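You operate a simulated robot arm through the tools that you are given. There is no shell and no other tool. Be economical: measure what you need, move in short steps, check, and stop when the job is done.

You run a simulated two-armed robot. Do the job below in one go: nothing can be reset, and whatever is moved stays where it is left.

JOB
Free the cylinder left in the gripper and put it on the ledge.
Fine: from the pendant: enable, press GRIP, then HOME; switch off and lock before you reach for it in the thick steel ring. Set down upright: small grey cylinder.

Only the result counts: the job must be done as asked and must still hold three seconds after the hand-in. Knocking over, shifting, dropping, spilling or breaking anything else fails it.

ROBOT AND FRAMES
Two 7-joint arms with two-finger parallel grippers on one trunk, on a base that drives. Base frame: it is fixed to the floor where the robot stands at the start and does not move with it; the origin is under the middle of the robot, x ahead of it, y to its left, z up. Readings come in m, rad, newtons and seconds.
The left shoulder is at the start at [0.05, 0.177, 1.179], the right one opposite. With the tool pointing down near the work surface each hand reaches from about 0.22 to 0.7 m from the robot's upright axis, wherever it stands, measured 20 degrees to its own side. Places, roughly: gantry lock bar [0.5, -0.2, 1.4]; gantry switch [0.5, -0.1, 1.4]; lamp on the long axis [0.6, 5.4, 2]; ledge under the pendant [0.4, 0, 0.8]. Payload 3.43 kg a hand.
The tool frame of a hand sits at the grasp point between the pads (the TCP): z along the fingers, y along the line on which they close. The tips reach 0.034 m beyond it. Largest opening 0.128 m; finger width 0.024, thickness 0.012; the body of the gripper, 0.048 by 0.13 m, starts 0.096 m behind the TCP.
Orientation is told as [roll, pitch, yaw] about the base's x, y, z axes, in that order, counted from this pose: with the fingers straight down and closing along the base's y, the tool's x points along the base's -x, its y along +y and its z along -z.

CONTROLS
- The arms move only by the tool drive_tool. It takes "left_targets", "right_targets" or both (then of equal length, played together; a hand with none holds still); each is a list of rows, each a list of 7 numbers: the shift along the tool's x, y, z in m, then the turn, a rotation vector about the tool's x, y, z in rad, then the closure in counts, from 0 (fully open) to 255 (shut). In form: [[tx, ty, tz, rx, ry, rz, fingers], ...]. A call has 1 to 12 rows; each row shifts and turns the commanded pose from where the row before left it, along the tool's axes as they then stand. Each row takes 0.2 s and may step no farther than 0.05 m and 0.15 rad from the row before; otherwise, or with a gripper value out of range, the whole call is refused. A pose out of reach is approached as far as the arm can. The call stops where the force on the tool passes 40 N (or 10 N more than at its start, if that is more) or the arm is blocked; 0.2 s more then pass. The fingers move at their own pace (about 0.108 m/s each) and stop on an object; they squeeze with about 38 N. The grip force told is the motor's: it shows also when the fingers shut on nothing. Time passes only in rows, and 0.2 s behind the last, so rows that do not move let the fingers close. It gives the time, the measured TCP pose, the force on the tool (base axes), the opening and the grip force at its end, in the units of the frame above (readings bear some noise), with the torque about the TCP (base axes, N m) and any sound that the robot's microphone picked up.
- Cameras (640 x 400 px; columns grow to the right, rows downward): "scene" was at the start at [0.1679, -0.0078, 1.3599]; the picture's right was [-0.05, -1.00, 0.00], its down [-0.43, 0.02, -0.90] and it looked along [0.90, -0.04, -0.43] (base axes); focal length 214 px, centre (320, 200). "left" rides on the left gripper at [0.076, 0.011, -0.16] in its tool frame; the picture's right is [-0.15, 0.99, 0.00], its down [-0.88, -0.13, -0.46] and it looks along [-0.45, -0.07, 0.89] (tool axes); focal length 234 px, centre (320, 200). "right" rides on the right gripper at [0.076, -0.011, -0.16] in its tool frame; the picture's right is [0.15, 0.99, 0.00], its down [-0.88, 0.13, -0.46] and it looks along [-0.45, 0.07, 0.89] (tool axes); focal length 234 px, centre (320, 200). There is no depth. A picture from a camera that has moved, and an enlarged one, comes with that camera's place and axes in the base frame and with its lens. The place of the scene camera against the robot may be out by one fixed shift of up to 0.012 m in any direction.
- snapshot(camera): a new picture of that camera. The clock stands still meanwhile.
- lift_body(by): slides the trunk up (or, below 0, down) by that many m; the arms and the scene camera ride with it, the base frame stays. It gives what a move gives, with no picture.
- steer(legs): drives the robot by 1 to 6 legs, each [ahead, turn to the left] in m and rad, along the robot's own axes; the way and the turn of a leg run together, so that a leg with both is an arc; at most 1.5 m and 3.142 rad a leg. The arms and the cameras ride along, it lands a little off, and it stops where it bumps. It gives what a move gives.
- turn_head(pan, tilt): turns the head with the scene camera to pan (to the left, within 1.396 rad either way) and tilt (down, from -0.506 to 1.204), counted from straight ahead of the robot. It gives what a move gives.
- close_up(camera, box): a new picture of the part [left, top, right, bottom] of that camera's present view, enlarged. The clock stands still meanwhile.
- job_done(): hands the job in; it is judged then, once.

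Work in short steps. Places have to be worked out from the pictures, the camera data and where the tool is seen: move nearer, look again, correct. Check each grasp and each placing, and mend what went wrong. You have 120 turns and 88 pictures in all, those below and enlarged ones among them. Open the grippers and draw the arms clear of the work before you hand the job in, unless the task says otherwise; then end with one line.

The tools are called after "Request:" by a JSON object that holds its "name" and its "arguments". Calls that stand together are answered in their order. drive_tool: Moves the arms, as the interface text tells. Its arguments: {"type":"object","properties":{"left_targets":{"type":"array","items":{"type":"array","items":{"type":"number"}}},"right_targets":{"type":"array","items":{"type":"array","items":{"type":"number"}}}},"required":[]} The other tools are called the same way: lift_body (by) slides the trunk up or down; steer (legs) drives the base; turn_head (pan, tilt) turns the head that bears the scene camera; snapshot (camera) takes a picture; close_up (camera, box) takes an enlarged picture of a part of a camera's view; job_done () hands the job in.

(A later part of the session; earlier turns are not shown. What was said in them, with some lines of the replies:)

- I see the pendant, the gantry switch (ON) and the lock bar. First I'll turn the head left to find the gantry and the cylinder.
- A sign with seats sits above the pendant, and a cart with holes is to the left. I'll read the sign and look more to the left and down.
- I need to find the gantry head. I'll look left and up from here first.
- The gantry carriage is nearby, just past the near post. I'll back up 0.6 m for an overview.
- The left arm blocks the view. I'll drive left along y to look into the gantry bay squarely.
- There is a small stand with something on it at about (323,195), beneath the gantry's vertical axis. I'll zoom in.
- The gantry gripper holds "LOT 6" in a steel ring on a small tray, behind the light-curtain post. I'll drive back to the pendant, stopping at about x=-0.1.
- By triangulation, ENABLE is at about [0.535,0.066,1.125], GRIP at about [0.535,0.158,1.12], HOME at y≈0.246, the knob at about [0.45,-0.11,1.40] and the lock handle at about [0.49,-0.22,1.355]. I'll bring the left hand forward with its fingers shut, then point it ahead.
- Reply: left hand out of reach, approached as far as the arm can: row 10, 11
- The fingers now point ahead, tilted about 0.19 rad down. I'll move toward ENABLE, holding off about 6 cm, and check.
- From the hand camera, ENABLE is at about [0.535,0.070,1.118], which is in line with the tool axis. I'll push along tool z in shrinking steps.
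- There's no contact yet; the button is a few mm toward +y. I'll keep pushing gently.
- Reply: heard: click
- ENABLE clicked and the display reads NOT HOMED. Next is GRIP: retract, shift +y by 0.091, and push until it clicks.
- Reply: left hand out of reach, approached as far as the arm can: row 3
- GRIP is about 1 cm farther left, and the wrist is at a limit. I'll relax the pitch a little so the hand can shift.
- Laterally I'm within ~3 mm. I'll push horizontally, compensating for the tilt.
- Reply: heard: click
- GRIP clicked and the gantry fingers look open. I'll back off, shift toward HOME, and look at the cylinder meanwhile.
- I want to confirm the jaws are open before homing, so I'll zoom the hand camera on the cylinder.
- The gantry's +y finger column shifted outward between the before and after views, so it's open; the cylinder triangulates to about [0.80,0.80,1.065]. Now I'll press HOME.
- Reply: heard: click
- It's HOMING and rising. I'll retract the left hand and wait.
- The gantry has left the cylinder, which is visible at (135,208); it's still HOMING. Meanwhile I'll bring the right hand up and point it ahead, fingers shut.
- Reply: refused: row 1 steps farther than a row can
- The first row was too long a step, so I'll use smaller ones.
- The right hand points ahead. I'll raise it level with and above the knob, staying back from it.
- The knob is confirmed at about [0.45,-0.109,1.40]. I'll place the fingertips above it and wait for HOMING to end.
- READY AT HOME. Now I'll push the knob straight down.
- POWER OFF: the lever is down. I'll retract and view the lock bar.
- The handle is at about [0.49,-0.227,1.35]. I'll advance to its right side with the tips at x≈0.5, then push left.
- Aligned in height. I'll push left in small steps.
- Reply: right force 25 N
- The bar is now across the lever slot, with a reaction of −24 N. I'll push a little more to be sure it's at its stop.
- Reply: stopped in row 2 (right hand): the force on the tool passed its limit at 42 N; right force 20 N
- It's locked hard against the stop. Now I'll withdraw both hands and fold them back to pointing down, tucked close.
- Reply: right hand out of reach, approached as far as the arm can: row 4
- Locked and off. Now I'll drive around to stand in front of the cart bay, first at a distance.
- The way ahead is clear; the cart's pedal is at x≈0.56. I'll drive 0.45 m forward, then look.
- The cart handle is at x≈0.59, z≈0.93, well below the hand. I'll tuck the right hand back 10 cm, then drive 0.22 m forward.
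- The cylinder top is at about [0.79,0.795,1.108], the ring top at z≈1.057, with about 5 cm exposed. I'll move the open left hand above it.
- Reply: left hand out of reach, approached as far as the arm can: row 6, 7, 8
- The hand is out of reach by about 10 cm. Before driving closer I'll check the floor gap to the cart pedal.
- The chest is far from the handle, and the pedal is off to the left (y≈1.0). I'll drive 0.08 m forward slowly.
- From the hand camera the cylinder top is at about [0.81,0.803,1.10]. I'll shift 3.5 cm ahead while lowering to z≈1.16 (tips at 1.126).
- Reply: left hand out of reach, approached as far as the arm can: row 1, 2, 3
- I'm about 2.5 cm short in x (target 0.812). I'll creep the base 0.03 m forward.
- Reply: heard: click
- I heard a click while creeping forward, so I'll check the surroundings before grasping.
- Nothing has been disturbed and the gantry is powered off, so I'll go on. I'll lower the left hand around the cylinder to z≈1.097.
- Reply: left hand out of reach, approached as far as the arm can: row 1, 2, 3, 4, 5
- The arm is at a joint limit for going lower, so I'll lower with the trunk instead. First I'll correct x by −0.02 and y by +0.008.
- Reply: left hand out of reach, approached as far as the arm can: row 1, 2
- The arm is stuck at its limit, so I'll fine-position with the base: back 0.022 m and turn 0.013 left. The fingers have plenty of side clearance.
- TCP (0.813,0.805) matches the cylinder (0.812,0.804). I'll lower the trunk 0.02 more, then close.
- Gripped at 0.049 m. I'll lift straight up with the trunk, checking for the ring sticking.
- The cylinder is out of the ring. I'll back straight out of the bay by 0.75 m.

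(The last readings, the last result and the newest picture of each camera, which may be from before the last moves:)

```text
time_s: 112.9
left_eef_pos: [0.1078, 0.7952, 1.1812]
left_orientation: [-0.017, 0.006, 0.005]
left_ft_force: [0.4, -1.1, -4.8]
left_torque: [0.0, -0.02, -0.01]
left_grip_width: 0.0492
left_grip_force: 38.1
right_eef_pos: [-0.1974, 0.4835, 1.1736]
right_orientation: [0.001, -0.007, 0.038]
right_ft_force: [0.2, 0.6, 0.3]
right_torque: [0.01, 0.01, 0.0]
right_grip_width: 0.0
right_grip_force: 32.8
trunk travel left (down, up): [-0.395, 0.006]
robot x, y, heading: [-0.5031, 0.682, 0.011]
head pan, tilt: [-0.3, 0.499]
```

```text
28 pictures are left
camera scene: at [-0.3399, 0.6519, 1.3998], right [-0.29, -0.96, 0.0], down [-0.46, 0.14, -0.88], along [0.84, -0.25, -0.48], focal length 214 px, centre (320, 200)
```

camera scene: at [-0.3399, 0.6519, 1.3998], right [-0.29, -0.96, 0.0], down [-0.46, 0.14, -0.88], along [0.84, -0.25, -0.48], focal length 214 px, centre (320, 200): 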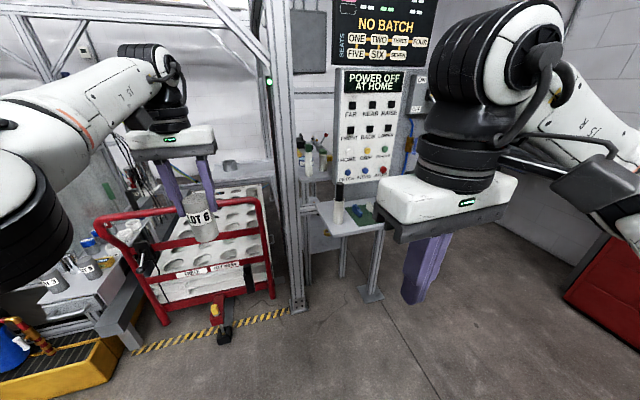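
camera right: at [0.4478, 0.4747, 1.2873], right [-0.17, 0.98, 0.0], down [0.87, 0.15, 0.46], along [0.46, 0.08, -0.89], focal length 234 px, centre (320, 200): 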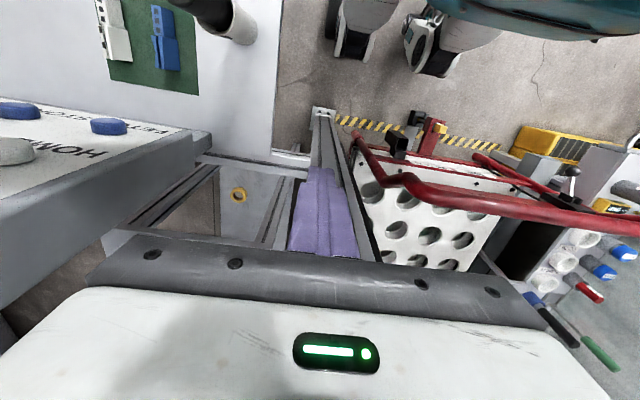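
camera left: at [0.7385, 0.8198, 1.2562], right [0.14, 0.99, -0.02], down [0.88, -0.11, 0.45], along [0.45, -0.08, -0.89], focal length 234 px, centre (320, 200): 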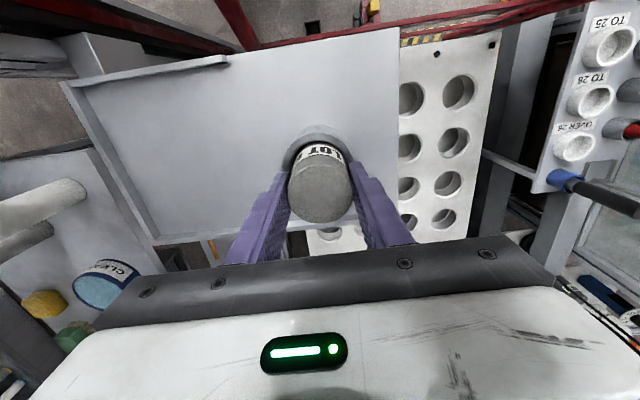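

Clear of the bay. I'll pull the left hand in 0.15 m, then drive around to face the ledge.

Request:
{"name": "drive_tool", "arguments": {"left_targets": [[0.04, 0, 0, 0, 0, 0, 255], [0.04, 0, 0, 0, 0, 0, 255], [0.04, 0, 0, 0, 0, 0, 255], [0.03, 0, 0, 0, 0, 0, 255]]}}

Request:
{"name": "steer", "arguments": {"legs": [[0, -1.58], [0.84, 0], [0, 1.57]]}}

Request:
{"name": "turn_head", "arguments": {"pan": 0.0, "tilt": 0.45}}

Request:
{"name": "snapshot", "arguments": {"camera": "scene"}}

```text
time_s: 113.9
left_eef_pos: [0.1099, 0.7932, 1.1799]
left_orientation: [-0.018, 0.005, 0.005]
left_ft_force: [0.3, -1.3, -4.9]
left_torque: [-0.01, 0.01, 0.03]
left_grip_width: 0.049
left_grip_force: 38.1
left hand out of reach, approached as far as the arm can: row 1, 2, 3, 4
right_eef_pos: [-0.1991, 0.4834, 1.1728]
right_orientation: [-0.001, -0.007, 0.038]
right_ft_force: [0.4, 0.0, 0.3]
right_torque: [0.03, 0.0, 0.0]
right_grip_width: 0.0
right_grip_force: 33.2
trunk travel left (down, up): [-0.395, 0.006]
robot x, y, heading: [-0.5039, 0.6767, 0.008]
head pan, tilt: [-0.3, 0.499]
```

```text
time_s: 126.0
left_eef_pos: [0.1228, -0.055, 1.1802]
left_orientation: [-0.018, 0.007, -0.003]
left_ft_force: [0.4, 0.3, -5.0]
left_torque: [0.0, -0.01, 0.0]
left_grip_width: 0.0492
left_grip_force: 37.8
right_eef_pos: [-0.1859, -0.3618, 1.1732]
right_orientation: [0.001, -0.007, 0.031]
right_ft_force: [-0.5, 0.0, -0.1]
right_torque: [0.01, -0.01, 0.01]
right_grip_width: 0.0
right_grip_force: 32.9
trunk travel left (down, up): [-0.395, 0.006]
robot x, y, heading: [-0.4895, -0.1615, 0.001]
head pan, tilt: [-0.3, 0.499]
```

```text
time_s: 126.8
left_eef_pos: [0.1219, -0.0548, 1.1798]
left_orientation: [-0.017, 0.005, -0.003]
left_ft_force: [-0.4, 0.1, -4.2]
left_torque: [0.01, 0.0, 0.03]
left_grip_width: 0.049
left_grip_force: 38.0
right_eef_pos: [-0.1867, -0.3632, 1.1733]
right_orientation: [0.0, -0.008, 0.033]
right_ft_force: [-0.1, 0.2, 0.3]
right_torque: [0.01, 0.0, -0.01]
right_grip_width: 0.0001
right_grip_force: 32.9
trunk travel left (down, up): [-0.395, 0.006]
robot x, y, heading: [-0.4934, -0.1633, 0.006]
head pan, tilt: [0.0, 0.45]
```

```text
27 pictures are left
camera scene: at [-0.3215, -0.1666, 1.4042], right [0.0, -1.0, 0.0], down [-0.44, 0.0, -0.9], along [0.9, 0.0, -0.44], focal length 214 px, centre (320, 200)
```

scene: 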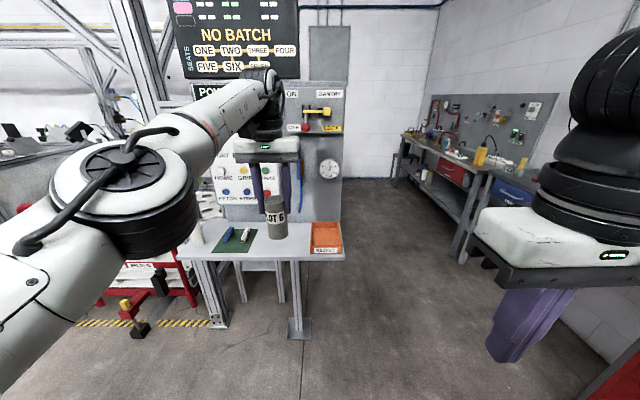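

The left arm is pinned at its joint limit, but base plus trunk are enough to place it. The free ledge spot is about x 0.41, y 0 (mat edge at y≈0.13, tray at y≈−0.13). I'll drive ahead with a slight left turn.

Request:
{"name": "steer", "arguments": {"legs": [[0.28, 0.07]]}}

Request:
{"name": "snapshot", "arguments": {"camera": "scene"}}

Request:
{"name": "snapshot", "arguments": {"camera": "left"}}

```text
time_s: 128.7
left_eef_pos: [0.3908, -0.0015, 1.1806]
left_orientation: [-0.017, 0.007, 0.069]
left_ft_force: [0.6, 0.5, -5.1]
left_torque: [-0.03, 0.03, -0.02]
left_grip_width: 0.0493
left_grip_force: 37.8
right_eef_pos: [0.1039, -0.3317, 1.1738]
right_orientation: [0.002, -0.006, 0.1]
right_ft_force: [0.7, 0.5, -0.2]
right_torque: [0.0, -0.03, -0.03]
right_grip_width: 0.0002
right_grip_force: 33.1
trunk travel left (down, up): [-0.395, 0.006]
robot x, y, heading: [-0.2117, -0.151, 0.07]
head pan, tilt: [0.0, 0.45]
```

```text
26 pictures are left
camera scene: at [-0.0452, -0.1446, 1.4041], right [0.07, -1.0, 0.0], down [-0.43, -0.03, -0.9], along [0.9, 0.07, -0.44], focal length 214 px, centre (320, 200)
```

scene: 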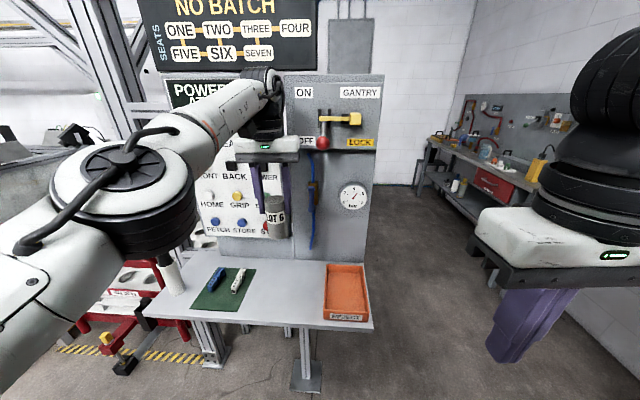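

```text
25 pictures are left
camera left: at [0.3152, 0.0087, 1.3402], right [0.08, 1.0, -0.02], down [0.89, -0.06, 0.45], along [0.45, -0.05, -0.89], focal length 234 px, centre (320, 200)
```

left: 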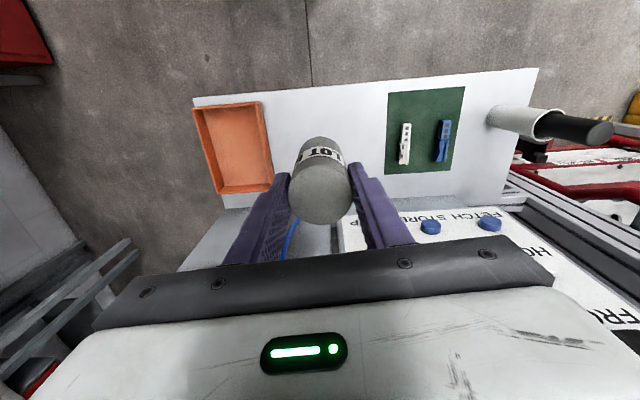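

Position is good; I'll move 0.025 m farther in from the ledge's front edge, then lower the trunk by 0.20.

Request:
{"name": "steer", "arguments": {"legs": [[0.027, 0]]}}

Request:
{"name": "lift_body", "arguments": {"by": -0.2}}

Request:
{"name": "snapshot", "arguments": {"camera": "scene"}}

Request:
{"name": "snapshot", "arguments": {"camera": "left"}}

```text
time_s: 129.6
left_eef_pos: [0.4168, 0.0001, 1.1801]
left_orientation: [-0.017, 0.007, 0.069]
left_ft_force: [1.1, 0.5, -4.8]
left_torque: [0.0, 0.06, 0.0]
left_grip_width: 0.0494
left_grip_force: 37.7
right_eef_pos: [0.1309, -0.3295, 1.1728]
right_orientation: [0.001, -0.007, 0.101]
right_ft_force: [0.6, -0.1, 0.3]
right_torque: [0.04, 0.03, 0.01]
right_grip_width: 0.0001
right_grip_force: 32.9
trunk travel left (down, up): [-0.395, 0.006]
robot x, y, heading: [-0.1896, -0.1505, 0.073]
head pan, tilt: [0.0, 0.45]
```

```text
time_s: 131.7
left_eef_pos: [0.4167, -0.0002, 0.9802]
left_orientation: [-0.018, 0.005, 0.069]
left_ft_force: [0.5, 0.6, -4.1]
left_torque: [0.0, -0.02, 0.01]
left_grip_width: 0.0488
left_grip_force: 37.8
right_eef_pos: [0.1291, -0.3286, 0.9728]
right_orientation: [0.002, -0.007, 0.101]
right_ft_force: [0.5, 1.0, -0.1]
right_torque: [0.01, 0.01, -0.02]
right_grip_width: 0.0
right_grip_force: 32.8
trunk travel left (down, up): [-0.195, 0.206]
robot x, y, heading: [-0.1853, -0.1503, 0.075]
head pan, tilt: [0.0, 0.45]
```

```text
24 pictures are left
camera scene: at [-0.0193, -0.1426, 1.2043], right [0.07, -1.0, 0.0], down [-0.43, -0.03, -0.9], along [0.9, 0.07, -0.44], focal length 214 px, centre (320, 200)
```

scene: 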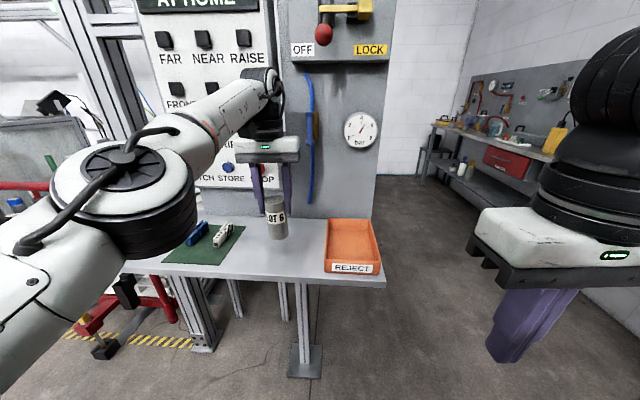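

```text
23 pictures are left
camera left: at [0.341, 0.0108, 1.1405], right [0.08, 1.0, -0.02], down [0.89, -0.06, 0.45], along [0.45, -0.05, -0.89], focal length 234 px, centre (320, 200)
```

left: 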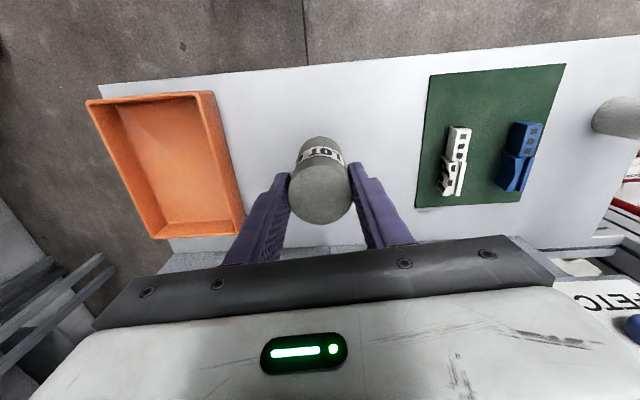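

All clear. I'll lower another 0.06, then 0.02, watching force.

Request:
{"name": "lift_body", "arguments": {"by": -0.06}}

Request:
{"name": "close_up", "arguments": {"camera": "scene", "box": [200, 120, 360, 280]}}

```text
time_s: 132.7
left_eef_pos: [0.416, 0.0009, 0.9344]
left_orientation: [-0.021, -0.015, 0.073]
left_ft_force: [-5.7, -1.0, 14.2]
left_torque: [0.32, 0.62, 0.11]
left_grip_width: 0.0493
left_grip_force: 38.0
right_eef_pos: [0.1279, -0.3299, 0.9142]
right_orientation: [0.002, -0.011, 0.1]
right_ft_force: [-0.1, 0.6, -0.2]
right_torque: [0.01, -0.03, -0.03]
right_grip_width: 0.0002
right_grip_force: 33.4
trunk travel left (down, up): [-0.136, 0.265]
robot x, y, heading: [-0.1853, -0.1509, 0.073]
head pan, tilt: [0.0, 0.45]
stopped: the force on the tool passed its limit at 138 N (the readings are from after the stop); the commanded pose is now the measured one
```

```text
2.50 times, centred on (280, 200) of scene
camera zoom: at [-0.0213, -0.1432, 1.1457], right [0.07, -1.0, 0.0], down [-0.43, -0.03, -0.9], along [0.9, 0.07, -0.43], focal length 536 px, centre (420, 200)
```

zoom: 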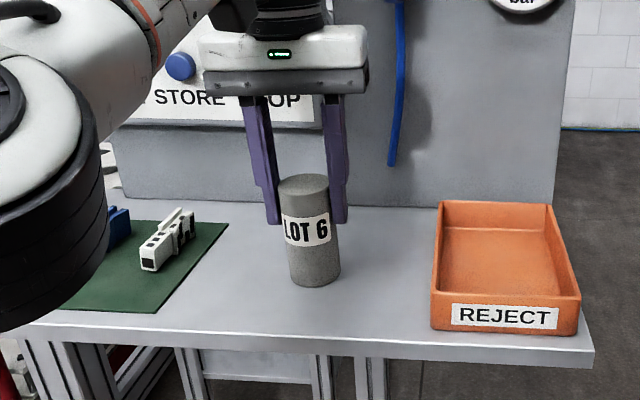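

The cylinder has touched the ledge and is standing upright. I'll relieve the pressure a few mm.

Request:
{"name": "lift_body", "arguments": {"by": 0.006}}

Request:
{"name": "close_up", "arguments": {"camera": "scene", "box": [230, 150, 330, 250]}}

```text
time_s: 133.2
left_eef_pos: [0.419, 0.0001, 0.9364]
left_orientation: [-0.02, -0.009, 0.073]
left_ft_force: [-0.7, 0.8, -3.7]
left_torque: [-0.02, 0.02, -0.02]
left_grip_width: 0.0493
left_grip_force: 38.2
right_eef_pos: [0.1299, -0.3298, 0.9214]
right_orientation: [0.001, -0.006, 0.103]
right_ft_force: [-0.2, -0.2, 0.2]
right_torque: [0.0, 0.01, -0.02]
right_grip_width: 0.0003
right_grip_force: 32.5
trunk travel left (down, up): [-0.142, 0.259]
robot x, y, heading: [-0.1844, -0.1554, 0.073]
head pan, tilt: [0.0, 0.45]
```

```text
4.00 times, centred on (280, 200) of scene
camera zoom: at [-0.0192, -0.1428, 1.1513], right [0.07, -1.0, 0.0], down [-0.43, -0.03, -0.9], along [0.9, 0.07, -0.44], focal length 858 px, centre (480, 200)
```

zoom: 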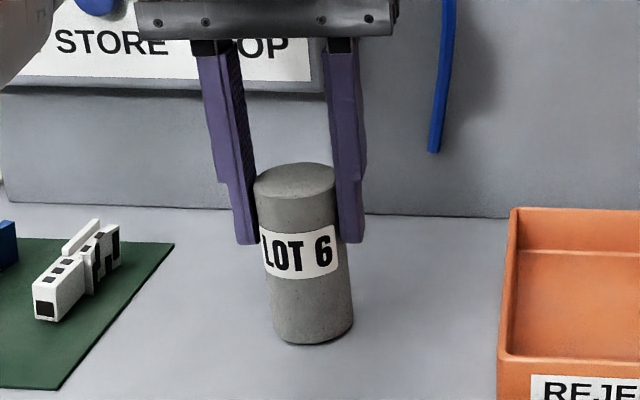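

The force equals the weight, so it's hanging about 1–2 mm up. I'll lower in 2 mm steps until it rests.

Request:
{"name": "lift_body", "arguments": {"by": -0.002}}

Request:
{"name": "lift_body", "arguments": {"by": -0.001}}

```text
time_s: 133.7
left_eef_pos: [0.4187, 0.0011, 0.9346]
left_orientation: [-0.019, -0.012, 0.071]
left_ft_force: [-0.3, 0.6, -4.1]
left_torque: [0.01, 0.01, -0.01]
left_grip_width: 0.0494
left_grip_force: 38.5
right_eef_pos: [0.1301, -0.3295, 0.9192]
right_orientation: [-0.001, -0.006, 0.1]
right_ft_force: [0.5, -1.0, -0.2]
right_torque: [0.01, 0.0, 0.0]
right_grip_width: 0.0
right_grip_force: 32.7
trunk travel left (down, up): [-0.14, 0.261]
robot x, y, heading: [-0.187, -0.152, 0.068]
head pan, tilt: [0.0, 0.45]
```

```text
time_s: 134.2
left_eef_pos: [0.4185, 0.0016, 0.934]
left_orientation: [-0.021, -0.012, 0.073]
left_ft_force: [0.2, 0.0, -2.4]
left_torque: [0.09, -0.01, 0.04]
left_grip_width: 0.0491
left_grip_force: 37.9
right_eef_pos: [0.1296, -0.3292, 0.9184]
right_orientation: [0.001, -0.007, 0.102]
right_ft_force: [-0.4, 0.5, 0.6]
right_torque: [0.03, -0.02, 0.02]
right_grip_width: 0.0
right_grip_force: 33.0
trunk travel left (down, up): [-0.139, 0.262]
robot x, y, heading: [-0.189, -0.1554, 0.07]
head pan, tilt: [0.0, 0.45]
```

Contact has begun. I'll release gently.

Request:
{"name": "drive_tool", "arguments": {"left_targets": [[0, 0, 0, 0, 0, 0, 150], [0, 0, 0, 0, 0, 0, 130], [0, 0, 0, 0, 0, 0, 90], [0, 0, 0, 0, 0, 0, 50], [0, 0, 0, 0, 0, 0, 50]]}}

Request:
{"name": "close_up", "arguments": {"camera": "scene", "box": [200, 120, 360, 280]}}

```text
time_s: 135.4
left_eef_pos: [0.4181, 0.0004, 0.9341]
left_orientation: [-0.021, -0.013, 0.071]
left_ft_force: [0.1, 0.5, 0.9]
left_torque: [-0.01, 0.01, -0.01]
left_grip_width: 0.1028
left_grip_force: 0.0
right_eef_pos: [0.1285, -0.3282, 0.9184]
right_orientation: [0.0, -0.009, 0.101]
right_ft_force: [0.1, -0.1, -0.1]
right_torque: [-0.01, -0.05, 0.03]
right_grip_width: 0.0003
right_grip_force: 33.0
trunk travel left (down, up): [-0.139, 0.262]
robot x, y, heading: [-0.1844, -0.1504, 0.077]
head pan, tilt: [0.0, 0.45]
```

```text
2.50 times, centred on (280, 200) of scene
camera zoom: at [-0.0196, -0.1429, 1.1486], right [0.07, -1.0, 0.0], down [-0.43, -0.03, -0.9], along [0.9, 0.07, -0.44], focal length 536 px, centre (420, 200)
```

zoom: 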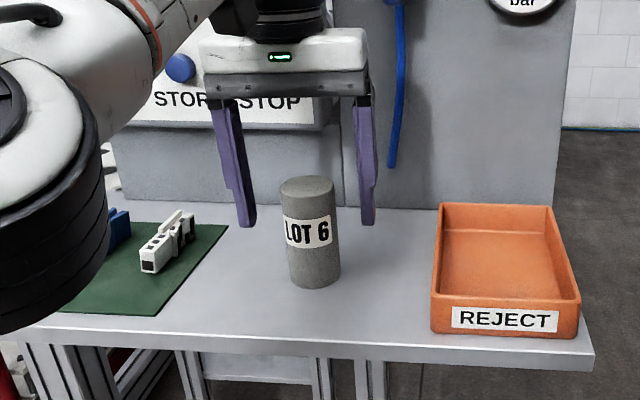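

It's standing upright on the ledge. I'll raise the trunk straight up, then back away and open both grippers.

Request:
{"name": "lift_body", "arguments": {"by": 0.2}}

Request:
{"name": "steer", "arguments": {"legs": [[-0.3, 0]]}}

Request:
{"name": "drive_tool", "arguments": {"left_targets": [[0, 0, 0, 0, 0, 0, 0], [0, 0, 0, 0, 0, 0, 0], [0, 0, 0, 0, 0, 0, 0], [0, 0, 0, 0, 0, 0, 0]], "right_targets": [[0, 0, 0, 0, 0, 0, 0], [0, 0, 0, 0, 0, 0, 0], [0, 0, 0, 0, 0, 0, 0], [0, 0, 0, 0, 0, 0, 0]]}}

Request:
{"name": "snapshot", "arguments": {"camera": "scene"}}

```text
time_s: 137.6
left_eef_pos: [0.4172, 0.0007, 1.1342]
left_orientation: [-0.022, -0.012, 0.073]
left_ft_force: [-0.2, -0.4, -0.2]
left_torque: [-0.01, 0.01, -0.01]
left_grip_width: 0.103
left_grip_force: 0.0
right_eef_pos: [0.1296, -0.3283, 1.1175]
right_orientation: [0.001, -0.007, 0.101]
right_ft_force: [-0.3, -0.4, -0.1]
right_torque: [0.03, -0.03, -0.01]
right_grip_width: 0.0
right_grip_force: 33.7
trunk travel left (down, up): [-0.339, 0.062]
robot x, y, heading: [-0.1867, -0.1473, 0.072]
head pan, tilt: [0.0, 0.45]
```

```text
time_s: 139.7
left_eef_pos: [0.114, -0.0191, 1.1347]
left_orientation: [-0.02, -0.013, 0.077]
left_ft_force: [-0.4, 0.1, 0.3]
left_torque: [-0.01, -0.02, 0.03]
left_grip_width: 0.1029
left_grip_force: 0.0
right_eef_pos: [-0.1729, -0.3513, 1.1177]
right_orientation: [0.0, -0.01, 0.107]
right_ft_force: [-0.4, 0.4, 0.3]
right_torque: [0.01, 0.0, -0.01]
right_grip_width: 0.0
right_grip_force: 33.5
trunk travel left (down, up): [-0.339, 0.062]
robot x, y, heading: [-0.4863, -0.1743, 0.073]
head pan, tilt: [0.0, 0.45]
```

```text
time_s: 140.7
left_eef_pos: [0.1144, -0.0202, 1.1343]
left_orientation: [-0.021, -0.013, 0.077]
left_ft_force: [0.0, 0.2, -0.5]
left_torque: [0.0, -0.01, 0.0]
left_grip_width: 0.1281
left_grip_force: 0.0
right_eef_pos: [-0.1726, -0.3514, 1.1168]
right_orientation: [0.0, -0.006, 0.106]
right_ft_force: [0.0, 0.4, -0.6]
right_torque: [0.02, 0.0, 0.01]
right_grip_width: 0.128
right_grip_force: 0.0
trunk travel left (down, up): [-0.339, 0.062]
robot x, y, heading: [-0.4901, -0.173, 0.079]
head pan, tilt: [0.0, 0.45]
```

```text
19 pictures are left
camera scene: at [-0.3225, -0.1651, 1.3486], right [0.08, -1.0, 0.0], down [-0.43, -0.03, -0.9], along [0.9, 0.07, -0.44], focal length 214 px, centre (320, 200)
```

scene: 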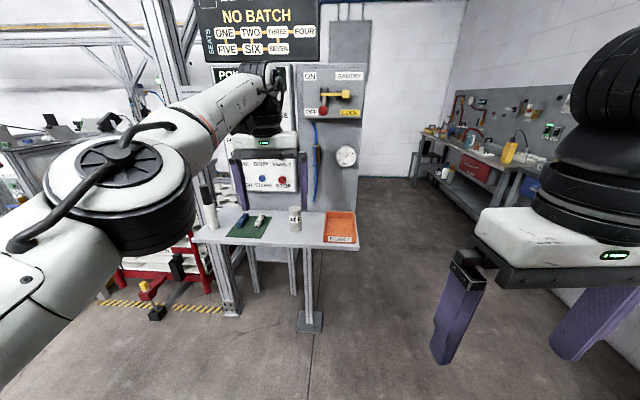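

The cylinder stands on the ledge, the lever is off and locked, and everything else is in place. Handing in.

Request:
{"name": "job_done", "arguments": {}}

```text
The job is handed in.
```

The LOT 6 cylinder is out of the steel ring and standing upright on the ledge. The gantry is homed, switched off and locked, and both grippers are open and clear of the work. I heard one unexplained click as I drove in to the ring, when the gantry was already off and locked; a look round showed nothing disturbed.
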